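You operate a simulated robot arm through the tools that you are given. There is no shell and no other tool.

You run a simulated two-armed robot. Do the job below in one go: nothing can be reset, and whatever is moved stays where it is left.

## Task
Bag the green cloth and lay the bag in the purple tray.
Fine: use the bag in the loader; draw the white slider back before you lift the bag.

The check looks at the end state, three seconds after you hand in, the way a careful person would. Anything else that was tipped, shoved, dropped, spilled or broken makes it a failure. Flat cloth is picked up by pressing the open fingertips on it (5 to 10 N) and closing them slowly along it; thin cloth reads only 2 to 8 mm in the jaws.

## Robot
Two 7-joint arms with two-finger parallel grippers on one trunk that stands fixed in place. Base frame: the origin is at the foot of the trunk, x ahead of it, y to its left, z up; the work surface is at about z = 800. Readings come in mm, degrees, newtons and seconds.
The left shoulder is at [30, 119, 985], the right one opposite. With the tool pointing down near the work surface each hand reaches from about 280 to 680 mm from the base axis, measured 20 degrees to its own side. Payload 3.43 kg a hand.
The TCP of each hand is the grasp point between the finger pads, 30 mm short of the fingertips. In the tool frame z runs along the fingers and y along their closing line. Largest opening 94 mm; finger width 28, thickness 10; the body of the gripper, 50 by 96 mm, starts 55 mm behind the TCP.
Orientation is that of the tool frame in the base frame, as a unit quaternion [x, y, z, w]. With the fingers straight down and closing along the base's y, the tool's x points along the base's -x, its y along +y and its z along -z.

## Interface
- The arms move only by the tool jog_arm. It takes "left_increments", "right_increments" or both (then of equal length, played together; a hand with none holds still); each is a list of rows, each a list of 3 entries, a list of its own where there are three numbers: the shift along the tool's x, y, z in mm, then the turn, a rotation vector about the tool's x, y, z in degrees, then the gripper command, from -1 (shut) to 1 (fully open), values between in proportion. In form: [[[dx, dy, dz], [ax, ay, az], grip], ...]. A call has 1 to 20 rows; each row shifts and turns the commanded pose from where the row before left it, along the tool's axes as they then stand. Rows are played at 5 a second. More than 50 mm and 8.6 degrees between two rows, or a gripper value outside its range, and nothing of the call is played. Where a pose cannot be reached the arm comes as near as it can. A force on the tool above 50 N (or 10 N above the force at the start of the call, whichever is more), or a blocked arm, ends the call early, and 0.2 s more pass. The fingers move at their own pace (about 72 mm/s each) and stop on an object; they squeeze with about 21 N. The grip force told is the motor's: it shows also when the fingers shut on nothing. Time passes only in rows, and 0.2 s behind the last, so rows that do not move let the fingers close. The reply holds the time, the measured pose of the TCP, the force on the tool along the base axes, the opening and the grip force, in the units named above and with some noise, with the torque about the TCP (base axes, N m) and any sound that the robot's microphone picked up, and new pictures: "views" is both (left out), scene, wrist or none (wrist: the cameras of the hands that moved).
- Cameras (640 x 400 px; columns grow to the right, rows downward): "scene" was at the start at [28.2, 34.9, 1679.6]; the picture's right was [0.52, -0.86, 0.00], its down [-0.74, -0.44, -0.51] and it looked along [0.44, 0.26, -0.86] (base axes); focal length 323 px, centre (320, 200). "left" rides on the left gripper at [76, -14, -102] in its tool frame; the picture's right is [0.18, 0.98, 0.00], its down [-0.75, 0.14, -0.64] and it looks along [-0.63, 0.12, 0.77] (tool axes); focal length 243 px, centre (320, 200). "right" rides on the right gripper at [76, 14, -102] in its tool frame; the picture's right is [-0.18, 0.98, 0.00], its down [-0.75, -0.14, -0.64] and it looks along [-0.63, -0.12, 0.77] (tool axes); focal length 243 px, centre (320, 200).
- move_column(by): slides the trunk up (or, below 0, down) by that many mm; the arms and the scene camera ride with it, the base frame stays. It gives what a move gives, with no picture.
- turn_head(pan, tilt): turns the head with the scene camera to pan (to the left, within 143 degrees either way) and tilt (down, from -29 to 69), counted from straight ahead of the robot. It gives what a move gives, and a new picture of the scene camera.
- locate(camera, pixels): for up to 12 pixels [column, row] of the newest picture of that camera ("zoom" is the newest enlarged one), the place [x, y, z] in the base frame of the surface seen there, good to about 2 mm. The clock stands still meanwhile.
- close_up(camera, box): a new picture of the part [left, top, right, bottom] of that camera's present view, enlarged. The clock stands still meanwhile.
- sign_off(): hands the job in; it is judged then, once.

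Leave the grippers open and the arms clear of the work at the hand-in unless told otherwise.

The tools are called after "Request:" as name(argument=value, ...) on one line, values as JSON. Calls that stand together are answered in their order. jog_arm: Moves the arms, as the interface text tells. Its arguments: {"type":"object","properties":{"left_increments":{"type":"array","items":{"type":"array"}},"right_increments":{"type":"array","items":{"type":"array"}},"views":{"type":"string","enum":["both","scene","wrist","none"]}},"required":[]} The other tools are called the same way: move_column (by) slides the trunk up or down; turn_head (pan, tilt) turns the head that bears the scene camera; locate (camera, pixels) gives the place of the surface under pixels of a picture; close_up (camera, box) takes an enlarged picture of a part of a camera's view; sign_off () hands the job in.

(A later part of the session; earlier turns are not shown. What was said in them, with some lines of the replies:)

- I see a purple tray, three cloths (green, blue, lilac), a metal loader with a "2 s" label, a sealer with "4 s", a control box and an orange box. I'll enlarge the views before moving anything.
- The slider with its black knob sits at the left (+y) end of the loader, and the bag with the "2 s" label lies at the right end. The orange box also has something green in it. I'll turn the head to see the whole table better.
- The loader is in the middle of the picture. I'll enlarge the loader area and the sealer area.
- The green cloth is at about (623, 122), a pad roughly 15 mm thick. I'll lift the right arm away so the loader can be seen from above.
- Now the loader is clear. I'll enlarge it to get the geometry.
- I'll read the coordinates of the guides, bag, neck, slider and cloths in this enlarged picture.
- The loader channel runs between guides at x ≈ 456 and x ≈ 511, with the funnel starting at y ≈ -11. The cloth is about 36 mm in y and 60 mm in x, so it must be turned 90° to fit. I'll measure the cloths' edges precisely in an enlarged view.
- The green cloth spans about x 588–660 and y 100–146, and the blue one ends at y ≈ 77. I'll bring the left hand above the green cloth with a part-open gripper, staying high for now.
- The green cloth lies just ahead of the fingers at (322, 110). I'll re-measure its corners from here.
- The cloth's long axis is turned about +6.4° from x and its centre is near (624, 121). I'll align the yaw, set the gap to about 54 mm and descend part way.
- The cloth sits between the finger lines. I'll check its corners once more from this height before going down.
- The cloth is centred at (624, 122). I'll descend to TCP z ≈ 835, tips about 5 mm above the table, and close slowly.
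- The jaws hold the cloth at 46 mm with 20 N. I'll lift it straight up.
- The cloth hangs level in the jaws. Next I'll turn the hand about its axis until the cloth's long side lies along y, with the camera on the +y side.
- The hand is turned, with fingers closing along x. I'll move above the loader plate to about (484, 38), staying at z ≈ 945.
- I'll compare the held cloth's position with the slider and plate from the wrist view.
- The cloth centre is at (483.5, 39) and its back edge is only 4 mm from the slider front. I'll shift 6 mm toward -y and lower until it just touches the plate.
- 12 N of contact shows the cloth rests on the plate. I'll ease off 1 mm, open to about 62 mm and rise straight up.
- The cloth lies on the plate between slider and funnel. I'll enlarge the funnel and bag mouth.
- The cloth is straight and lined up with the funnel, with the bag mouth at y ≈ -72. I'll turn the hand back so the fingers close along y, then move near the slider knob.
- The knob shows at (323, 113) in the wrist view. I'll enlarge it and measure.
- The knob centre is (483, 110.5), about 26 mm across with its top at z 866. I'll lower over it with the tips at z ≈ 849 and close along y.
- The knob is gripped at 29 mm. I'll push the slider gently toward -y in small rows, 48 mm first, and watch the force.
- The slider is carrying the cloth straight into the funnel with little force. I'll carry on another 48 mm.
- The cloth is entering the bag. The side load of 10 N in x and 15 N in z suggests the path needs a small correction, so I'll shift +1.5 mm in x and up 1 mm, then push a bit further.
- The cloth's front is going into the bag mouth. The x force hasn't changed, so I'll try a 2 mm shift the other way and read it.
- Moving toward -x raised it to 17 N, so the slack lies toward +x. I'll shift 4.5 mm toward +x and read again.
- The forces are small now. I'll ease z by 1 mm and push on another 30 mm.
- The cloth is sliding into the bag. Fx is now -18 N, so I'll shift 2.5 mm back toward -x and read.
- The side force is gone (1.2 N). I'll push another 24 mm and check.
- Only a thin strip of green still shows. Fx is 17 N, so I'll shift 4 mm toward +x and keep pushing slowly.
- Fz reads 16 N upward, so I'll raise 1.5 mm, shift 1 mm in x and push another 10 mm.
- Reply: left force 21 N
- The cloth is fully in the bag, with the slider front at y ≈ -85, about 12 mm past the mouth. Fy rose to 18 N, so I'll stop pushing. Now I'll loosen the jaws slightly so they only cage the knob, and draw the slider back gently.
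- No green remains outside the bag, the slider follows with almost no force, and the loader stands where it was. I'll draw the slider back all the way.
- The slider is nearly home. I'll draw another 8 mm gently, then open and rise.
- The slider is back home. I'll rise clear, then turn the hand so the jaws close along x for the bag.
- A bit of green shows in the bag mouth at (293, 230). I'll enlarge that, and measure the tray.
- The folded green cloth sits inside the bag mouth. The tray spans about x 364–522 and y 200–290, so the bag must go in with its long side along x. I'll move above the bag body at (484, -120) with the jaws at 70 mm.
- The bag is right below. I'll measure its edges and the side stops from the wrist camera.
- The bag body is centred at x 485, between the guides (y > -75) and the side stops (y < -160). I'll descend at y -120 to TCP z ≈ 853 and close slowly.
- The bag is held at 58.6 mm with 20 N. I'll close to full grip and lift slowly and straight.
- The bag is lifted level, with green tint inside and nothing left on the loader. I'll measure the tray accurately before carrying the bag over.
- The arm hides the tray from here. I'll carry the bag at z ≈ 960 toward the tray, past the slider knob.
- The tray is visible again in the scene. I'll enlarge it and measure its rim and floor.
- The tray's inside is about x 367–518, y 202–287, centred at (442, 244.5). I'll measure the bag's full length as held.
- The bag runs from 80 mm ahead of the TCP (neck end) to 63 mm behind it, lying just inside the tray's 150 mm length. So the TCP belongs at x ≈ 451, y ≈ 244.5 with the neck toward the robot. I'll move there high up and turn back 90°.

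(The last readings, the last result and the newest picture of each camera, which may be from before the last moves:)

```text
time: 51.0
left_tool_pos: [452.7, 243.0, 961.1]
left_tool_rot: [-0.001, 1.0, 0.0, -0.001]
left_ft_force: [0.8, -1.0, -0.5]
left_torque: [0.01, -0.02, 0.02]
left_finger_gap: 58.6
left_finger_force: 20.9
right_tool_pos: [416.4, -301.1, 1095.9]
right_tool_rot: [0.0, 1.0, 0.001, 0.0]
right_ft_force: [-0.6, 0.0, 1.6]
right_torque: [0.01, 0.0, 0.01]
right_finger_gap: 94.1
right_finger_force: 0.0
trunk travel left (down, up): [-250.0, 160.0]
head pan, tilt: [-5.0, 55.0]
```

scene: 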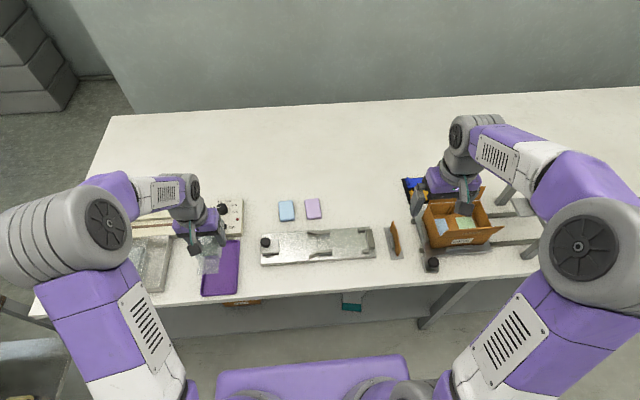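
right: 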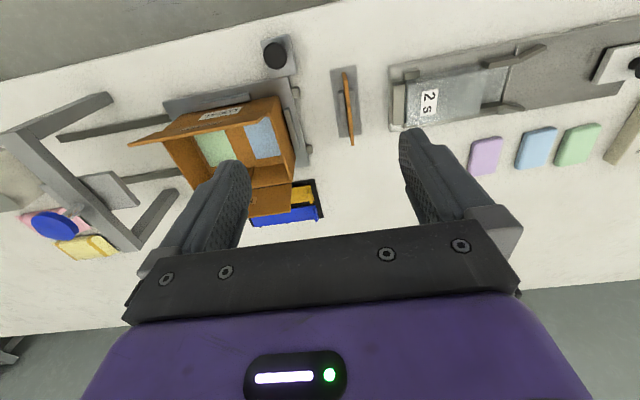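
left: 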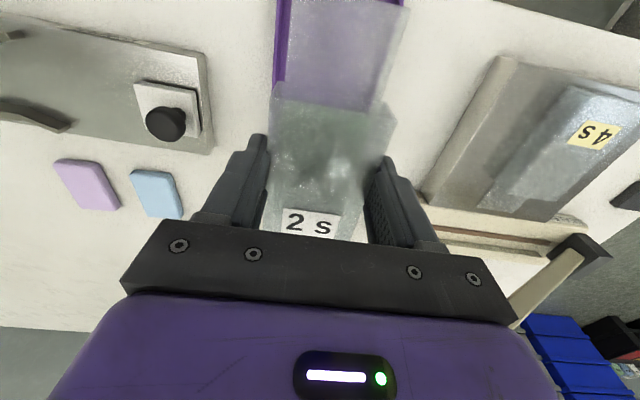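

The bag is above the tray and aligned with it. I'll lower 90 mm, staying above the rim, and check alignment.

Request:
jog_arm(left_increments=[[[1, 1, 30], [0, 0, 0], -1], [[0, 0, 30], [0, 0, 0], -1], [[0, 0, 25], [0, 0, 0], -1], [[0, 0, 5], [0, 0, 0], -1], [[0, 0, 0], [0, 0, 0], -1]])

Request:
close_up(camera="scene", box=[170, 225, 280, 305])

Request:
close_up(camera="left", box=[220, 0, 440, 240])

```text
time: 52.2
left_tool_pos: [449.5, 244.0, 870.4]
left_tool_rot: [0.0, 1.0, 0.0, 0.0]
left_ft_force: [0.1, 0.1, 0.1]
left_torque: [0.01, 0.01, -0.03]
left_finger_gap: 58.5
left_finger_force: 20.7
right_tool_pos: [416.2, -301.4, 1097.1]
right_tool_rot: [0.0, 1.0, 0.001, 0.001]
right_ft_force: [-0.3, 0.3, -0.1]
right_torque: [0.0, 0.01, -0.04]
right_finger_gap: 94.0
right_finger_force: 0.0
trunk travel left (down, up): [-250.0, 160.0]
head pan, tilt: [-5.0, 55.0]
```

scene: 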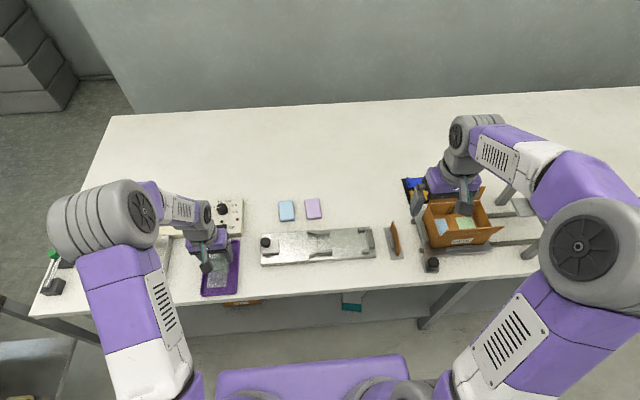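
left: 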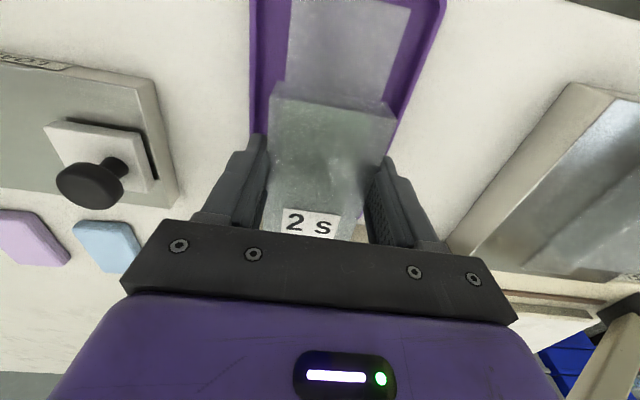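

```text
5.00 times, centred on (225, 265) of scene
```

zoom: 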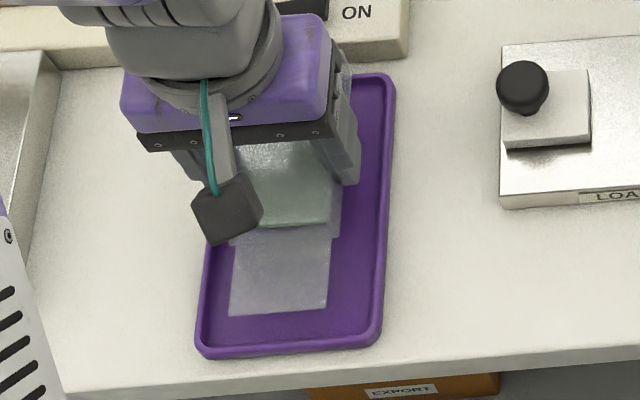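

```text
1.67 times, centred on (330, 120) of left
```

zoom: 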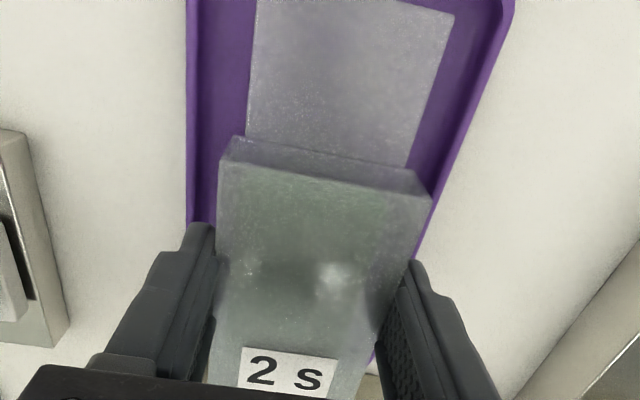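

The cloth's green shows inside the bag. I'll check tray rim and bag edges in this view.

Request:
locate(camera="zoom", pixels=[[192, 100], [470, 100], [190, 200], [424, 240], [205, 100], [458, 100], [252, 90], [425, 90], [220, 190], [430, 200], [230, 140], [330, 165]])

Request:
locate(camera="scene", pixels=[[216, 287], [235, 286], [212, 291], [240, 292], [218, 275], [234, 275], [247, 245], [241, 275], [214, 280]])

```text
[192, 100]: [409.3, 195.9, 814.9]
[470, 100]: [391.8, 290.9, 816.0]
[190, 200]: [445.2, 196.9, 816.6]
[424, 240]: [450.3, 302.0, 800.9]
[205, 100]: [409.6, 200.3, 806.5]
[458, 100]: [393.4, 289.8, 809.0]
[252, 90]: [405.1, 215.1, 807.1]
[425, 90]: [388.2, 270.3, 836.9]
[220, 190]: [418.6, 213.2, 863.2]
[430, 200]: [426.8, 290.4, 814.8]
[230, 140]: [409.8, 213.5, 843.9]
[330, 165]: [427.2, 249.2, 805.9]
```

```text
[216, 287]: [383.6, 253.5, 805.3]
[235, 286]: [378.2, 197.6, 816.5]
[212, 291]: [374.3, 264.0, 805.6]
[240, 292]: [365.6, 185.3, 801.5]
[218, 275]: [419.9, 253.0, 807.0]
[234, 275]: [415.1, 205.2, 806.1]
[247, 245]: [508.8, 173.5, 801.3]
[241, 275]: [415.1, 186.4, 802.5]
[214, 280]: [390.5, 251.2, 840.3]
```

The bag is centred (y ≈ 243) between the tray walls. I'll shift 1.5 mm toward +x and lower the last 28 mm slowly until it touches.

Request:
jog_arm(left_increments=[[[-1.5, 0.5, 10], [0, 0, 0], -1], [[0, 0, 8], [0, 0, 0], -1], [[0, 0, 5], [0, 0, 0], -1], [[0, 0, 3], [0, 0, 0], -1], [[0, 0, 2], [0, 0, 0], -1], [[0, 0, 0], [0, 0, 0], -1]])

Request:
close_up(camera="scene", box=[170, 225, 280, 305])

```text
time: 53.6
left_tool_pos: [451.2, 244.9, 843.5]
left_tool_rot: [0.001, 1.0, 0.0, -0.001]
left_ft_force: [0.3, -0.3, -0.3]
left_torque: [-0.03, 0.01, 0.0]
left_finger_gap: 58.4
left_finger_force: 21.1
right_tool_pos: [416.7, -301.4, 1096.0]
right_tool_rot: [0.0, 1.0, 0.001, 0.0]
right_ft_force: [0.1, -0.7, 0.7]
right_torque: [0.0, -0.03, 0.01]
right_finger_gap: 94.2
right_finger_force: 0.0
trunk travel left (down, up): [-250.0, 160.0]
head pan, tilt: [-5.0, 55.0]
```

scene: 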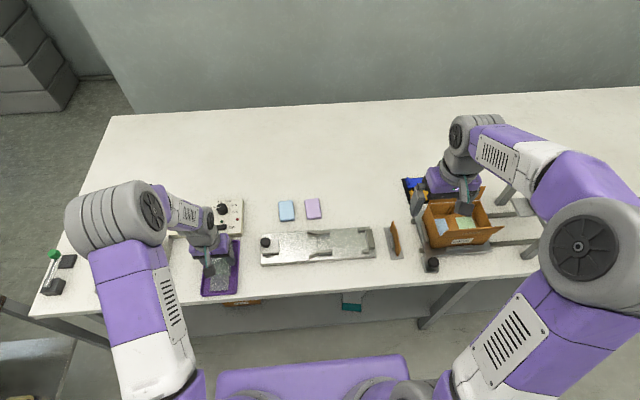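
left: 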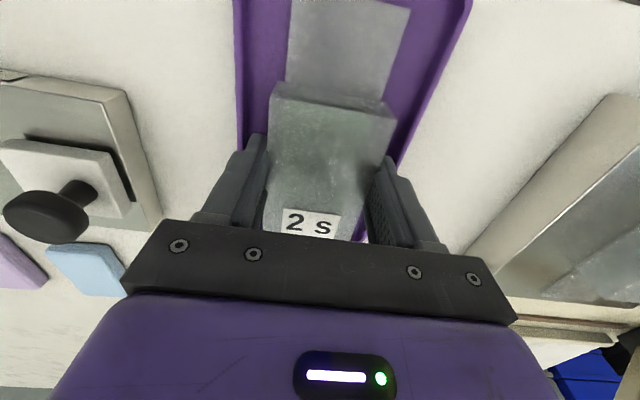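

```text
5.00 times, centred on (225, 265) of scene
```

zoom: 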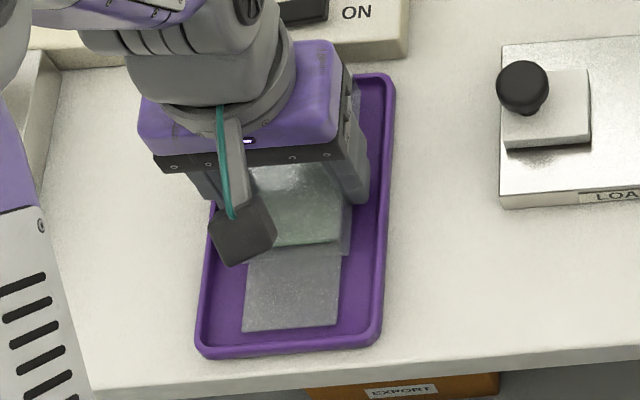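

The bag is inside the tray with no contact force yet. I'll lower in 1 mm steps until it touches.

Request:
jog_arm(left_increments=[[[0, 0, 1], [0, 0, 0], -1], [[0, 0, 1], [0, 0, 0], -1], [[0, 0, 0], [0, 0, 0], -1]], views="none")

```text
time: 54.4
left_tool_pos: [451.5, 243.7, 840.8]
left_tool_rot: [0.0, 1.0, -0.001, 0.0]
left_ft_force: [-0.6, -0.6, -1.4]
left_torque: [0.01, 0.0, -0.03]
left_finger_gap: 58.5
left_finger_force: 20.6
right_tool_pos: [417.5, -301.8, 1095.8]
right_tool_rot: [0.0, 1.0, 0.001, 0.0]
right_ft_force: [0.5, -0.3, -0.6]
right_torque: [0.02, -0.02, 0.01]
right_finger_gap: 93.9
right_finger_force: 0.2
trunk travel left (down, up): [-250.0, 160.0]
head pan, tilt: [-5.0, 55.0]
```

Request:
jog_arm(left_increments=[[[0, 0, 1], [0, 0, 0], -1], [[0, 0, 0.7], [0, 0, 0], -1], [[0, 0, 0], [0, 0, 0], -1]], views="none")

```text
time: 55.2
left_tool_pos: [452.0, 244.7, 838.5]
left_tool_rot: [0.0, 1.0, 0.0, 0.001]
left_ft_force: [0.7, 1.7, 5.4]
left_torque: [0.06, 0.16, -0.03]
left_finger_gap: 58.6
left_finger_force: 21.1
right_tool_pos: [417.5, -301.5, 1097.7]
right_tool_rot: [0.0, 1.0, 0.001, 0.001]
right_ft_force: [0.2, -0.5, 0.0]
right_torque: [-0.03, -0.01, 0.02]
right_finger_gap: 94.1
right_finger_force: 0.1
trunk travel left (down, up): [-250.0, 160.0]
head pan, tilt: [-5.0, 55.0]
```

It rests on the tray floor (5.4 N). I'll open only to about 62 mm so the fingers don't push the tray walls, rise, then open wider.

Request:
jog_arm(left_increments=[[[0, 0, 0], [0, 0, 0], 0.28], [[0, 0, 0], [0, 0, 0], 0.32], [[0, 0, 0], [0, 0, 0], 0.32], [[0, 0, -4], [0, 0, 0], 0.32], [[0, 0, -6], [0, 0, 0], 0.32], [[0, 0, -8], [0, 0, 0], 0.32]])

Request:
close_up(camera="scene", box=[170, 225, 280, 305])

```text
time: 56.6
left_tool_pos: [452.0, 246.4, 857.1]
left_tool_rot: [0.0, 1.0, 0.0, -0.001]
left_ft_force: [0.1, -0.1, -1.2]
left_torque: [0.0, 0.0, 0.0]
left_finger_gap: 61.9
left_finger_force: 0.0
right_tool_pos: [417.6, -301.1, 1095.9]
right_tool_rot: [0.001, 1.0, 0.001, 0.0]
right_ft_force: [-0.4, -0.7, -0.3]
right_torque: [-0.02, 0.01, 0.03]
right_finger_gap: 93.9
right_finger_force: 0.1
trunk travel left (down, up): [-250.0, 160.0]
head pan, tilt: [-5.0, 55.0]
```

scene: 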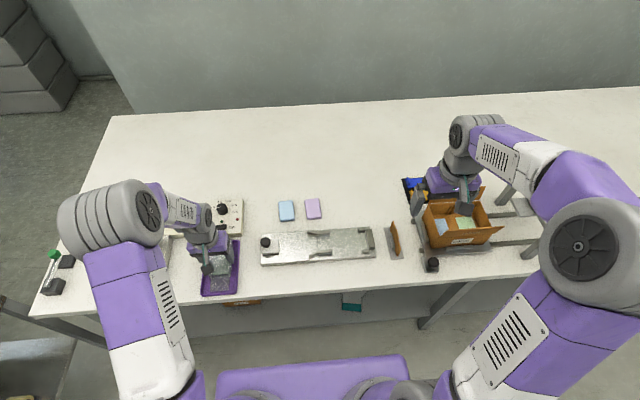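
left: 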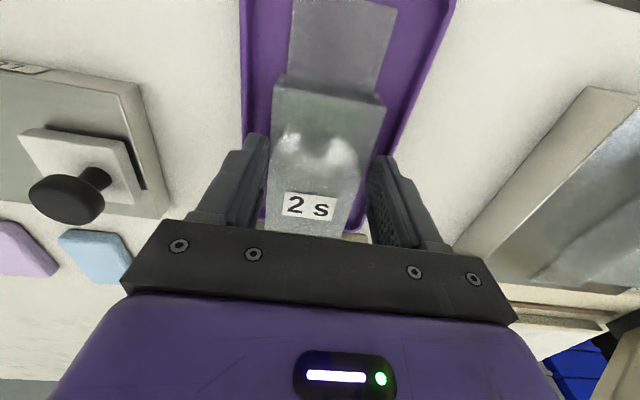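

```text
5.00 times, centred on (225, 265) of scene
```

zoom: 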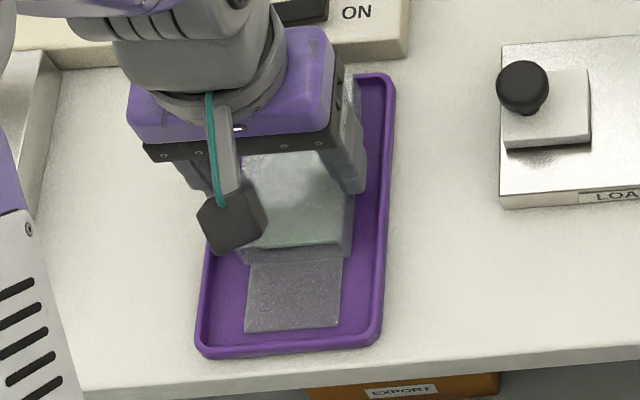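

The bag stays in the tray while the hand leaves. I'll rise on, open fully and move the arm back to its starting height.

Request:
jog_arm(left_increments=[[[0, 0, -20], [0, 0, 0], 0.5], [[0, 0, -40], [0, 0, 0], 0.8], [[0, 0, -50], [0, 0, 0], 1], [[0, 0, -50], [0, 0, 0], 1], [[-10, 0, -50], [0, 0, 0], 1], [[-25, 0, -40], [0, 0, 0], 1], [[-40, 0, 0], [0, 0, 0], 1], [[-40, 0, 0], [0, 0, 0], 1]])

Request:
close_up(camera="scene", box=[170, 195, 330, 305])

Request:
close_up(camera="left", box=[200, 0, 440, 160])

```text
refused: row 5 steps farther than a row can; nothing moved
```

```text
3.64 times, centred on (250, 250) of scene
```

zoom: 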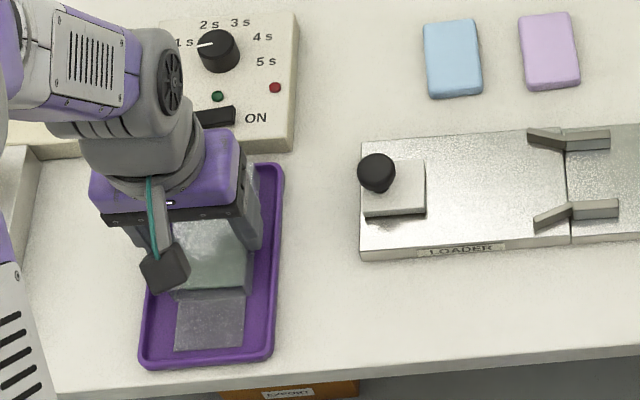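

```text
2.50 times, centred on (320, 80) of left
```

zoom: 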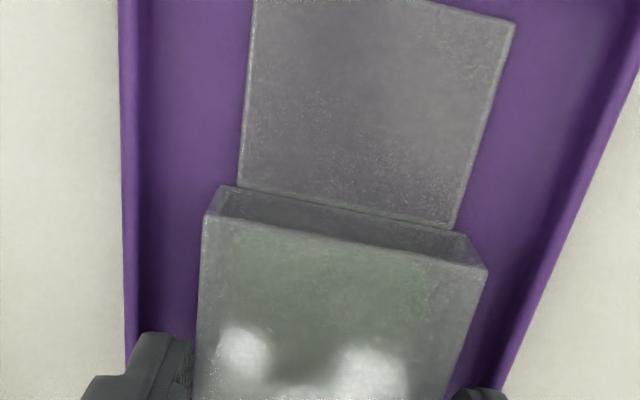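

That row was too long and nothing moved. I'll repeat it with shorter steps.

Request:
jog_arm(left_increments=[[[0, 0, -20], [0, 0, 0], 0.5], [[0, 0, -40], [0, 0, 0], 0.8], [[0, 0, -45], [0, 0, 0], 1], [[0, 0, -45], [0, 0, 0], 1], [[0, 0, -45], [0, 0, 0], 1], [[0, 0, -45], [0, 0, 0], 1], [[-40, 0, 0], [0, 0, 0], 1], [[-40, 0, 0], [0, 0, 0], 1], [[-30, 0, 0], [0, 0, 0], 1]])

Request:
close_up(camera="scene", box=[170, 195, 330, 305])

Request:
close_up(camera="left", box=[200, 0, 440, 160])

```text
time: 58.6
left_tool_pos: [562.0, 243.0, 1099.7]
left_tool_rot: [0.0, 1.0, -0.001, -0.001]
left_ft_force: [0.1, -0.3, 0.7]
left_torque: [0.01, 0.0, 0.0]
left_finger_gap: 94.0
left_finger_force: 0.0
right_tool_pos: [418.3, -301.3, 1096.5]
right_tool_rot: [0.0, 1.0, 0.0, 0.0]
right_ft_force: [0.2, -0.8, 0.4]
right_torque: [0.06, 0.06, -0.04]
right_finger_gap: 93.8
right_finger_force: 0.1
trunk travel left (down, up): [-250.0, 160.0]
head pan, tilt: [-5.0, 55.0]
```

scene: 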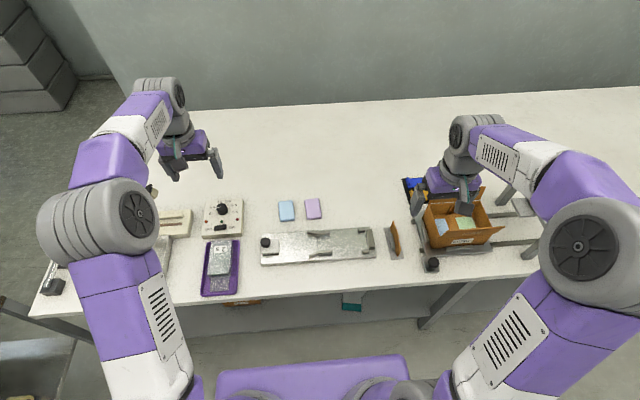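
left: 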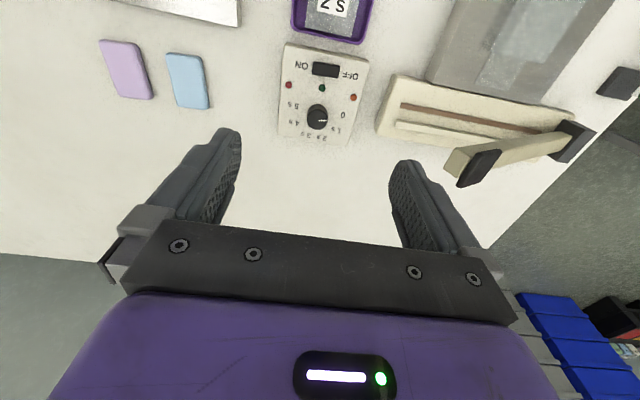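

```text
3.64 times, centred on (250, 250) of scene
```

zoom: 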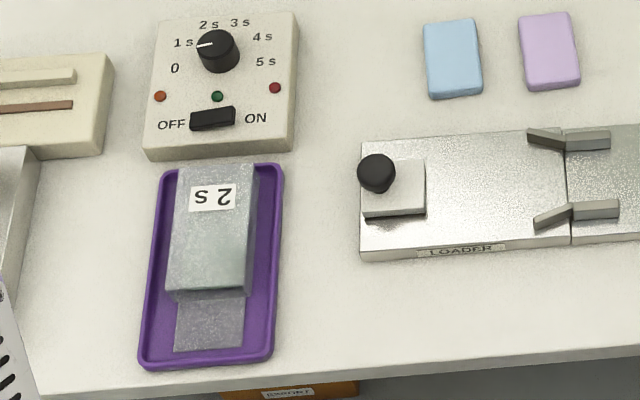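

```text
2.50 times, centred on (320, 80) of left
```

zoom: 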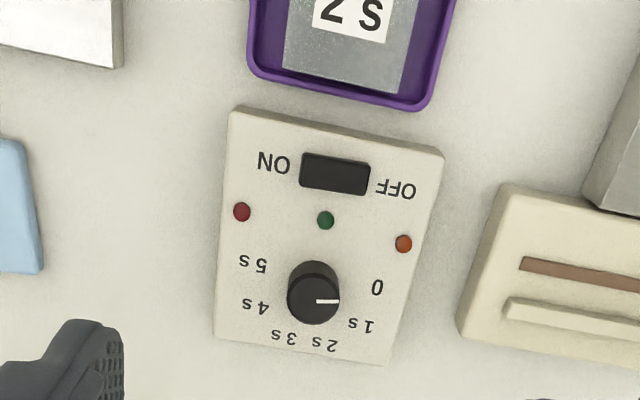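

The bag lies in the tray, the slider is home, and the other cloths and devices look untouched. I'll check that the bag lies flat and that the cloth is inside.

Request:
close_up(camera="scene", box=[195, 235, 250, 300])

Request:
locate(camera="scene", pixels=[[220, 246], [213, 272], [230, 272], [228, 243], [220, 285], [228, 290], [234, 270], [222, 260], [264, 243], [371, 260]])

```text
6.15 times, centred on (222, 268) of scene
```

zoom: 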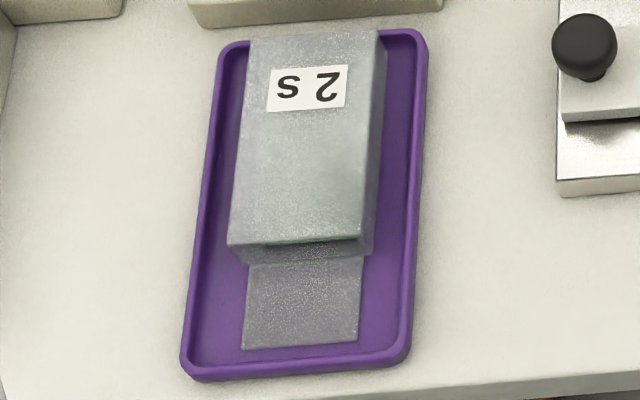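

```text
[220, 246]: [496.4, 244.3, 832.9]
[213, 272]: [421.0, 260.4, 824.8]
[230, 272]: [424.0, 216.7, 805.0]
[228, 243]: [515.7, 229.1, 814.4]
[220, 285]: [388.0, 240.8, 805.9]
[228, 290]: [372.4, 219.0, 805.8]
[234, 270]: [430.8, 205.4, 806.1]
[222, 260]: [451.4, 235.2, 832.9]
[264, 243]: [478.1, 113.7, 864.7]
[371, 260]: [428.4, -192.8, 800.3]
```

The bag lies flat in the tray with its top at z 833 at both ends, and green shows inside its mouth. The slider is home, both grippers are open and the arms are high and clear. I'm handing in.

Request:
sign_off()

```text
The job is handed in.
```

The green cloth is in the loader's "2 s" bag, and the bag lies flat in the purple tray. I have handed the job in.

- **Slider:** I drew the white slider back to its starting place before lifting the bag.
- **Bag not sealed:** the job didn't ask for sealing, so I left the sealer and its control box alone.
- **Loader:** at the end of the push it seemed to shift by about a millimetre, then looked back in place once the slider was drawn back.
- **Everything else:** in the last pictures the blue and lilac cloths and the control box looked unmoved. Both grippers are open, with the arms high and clear of the work.
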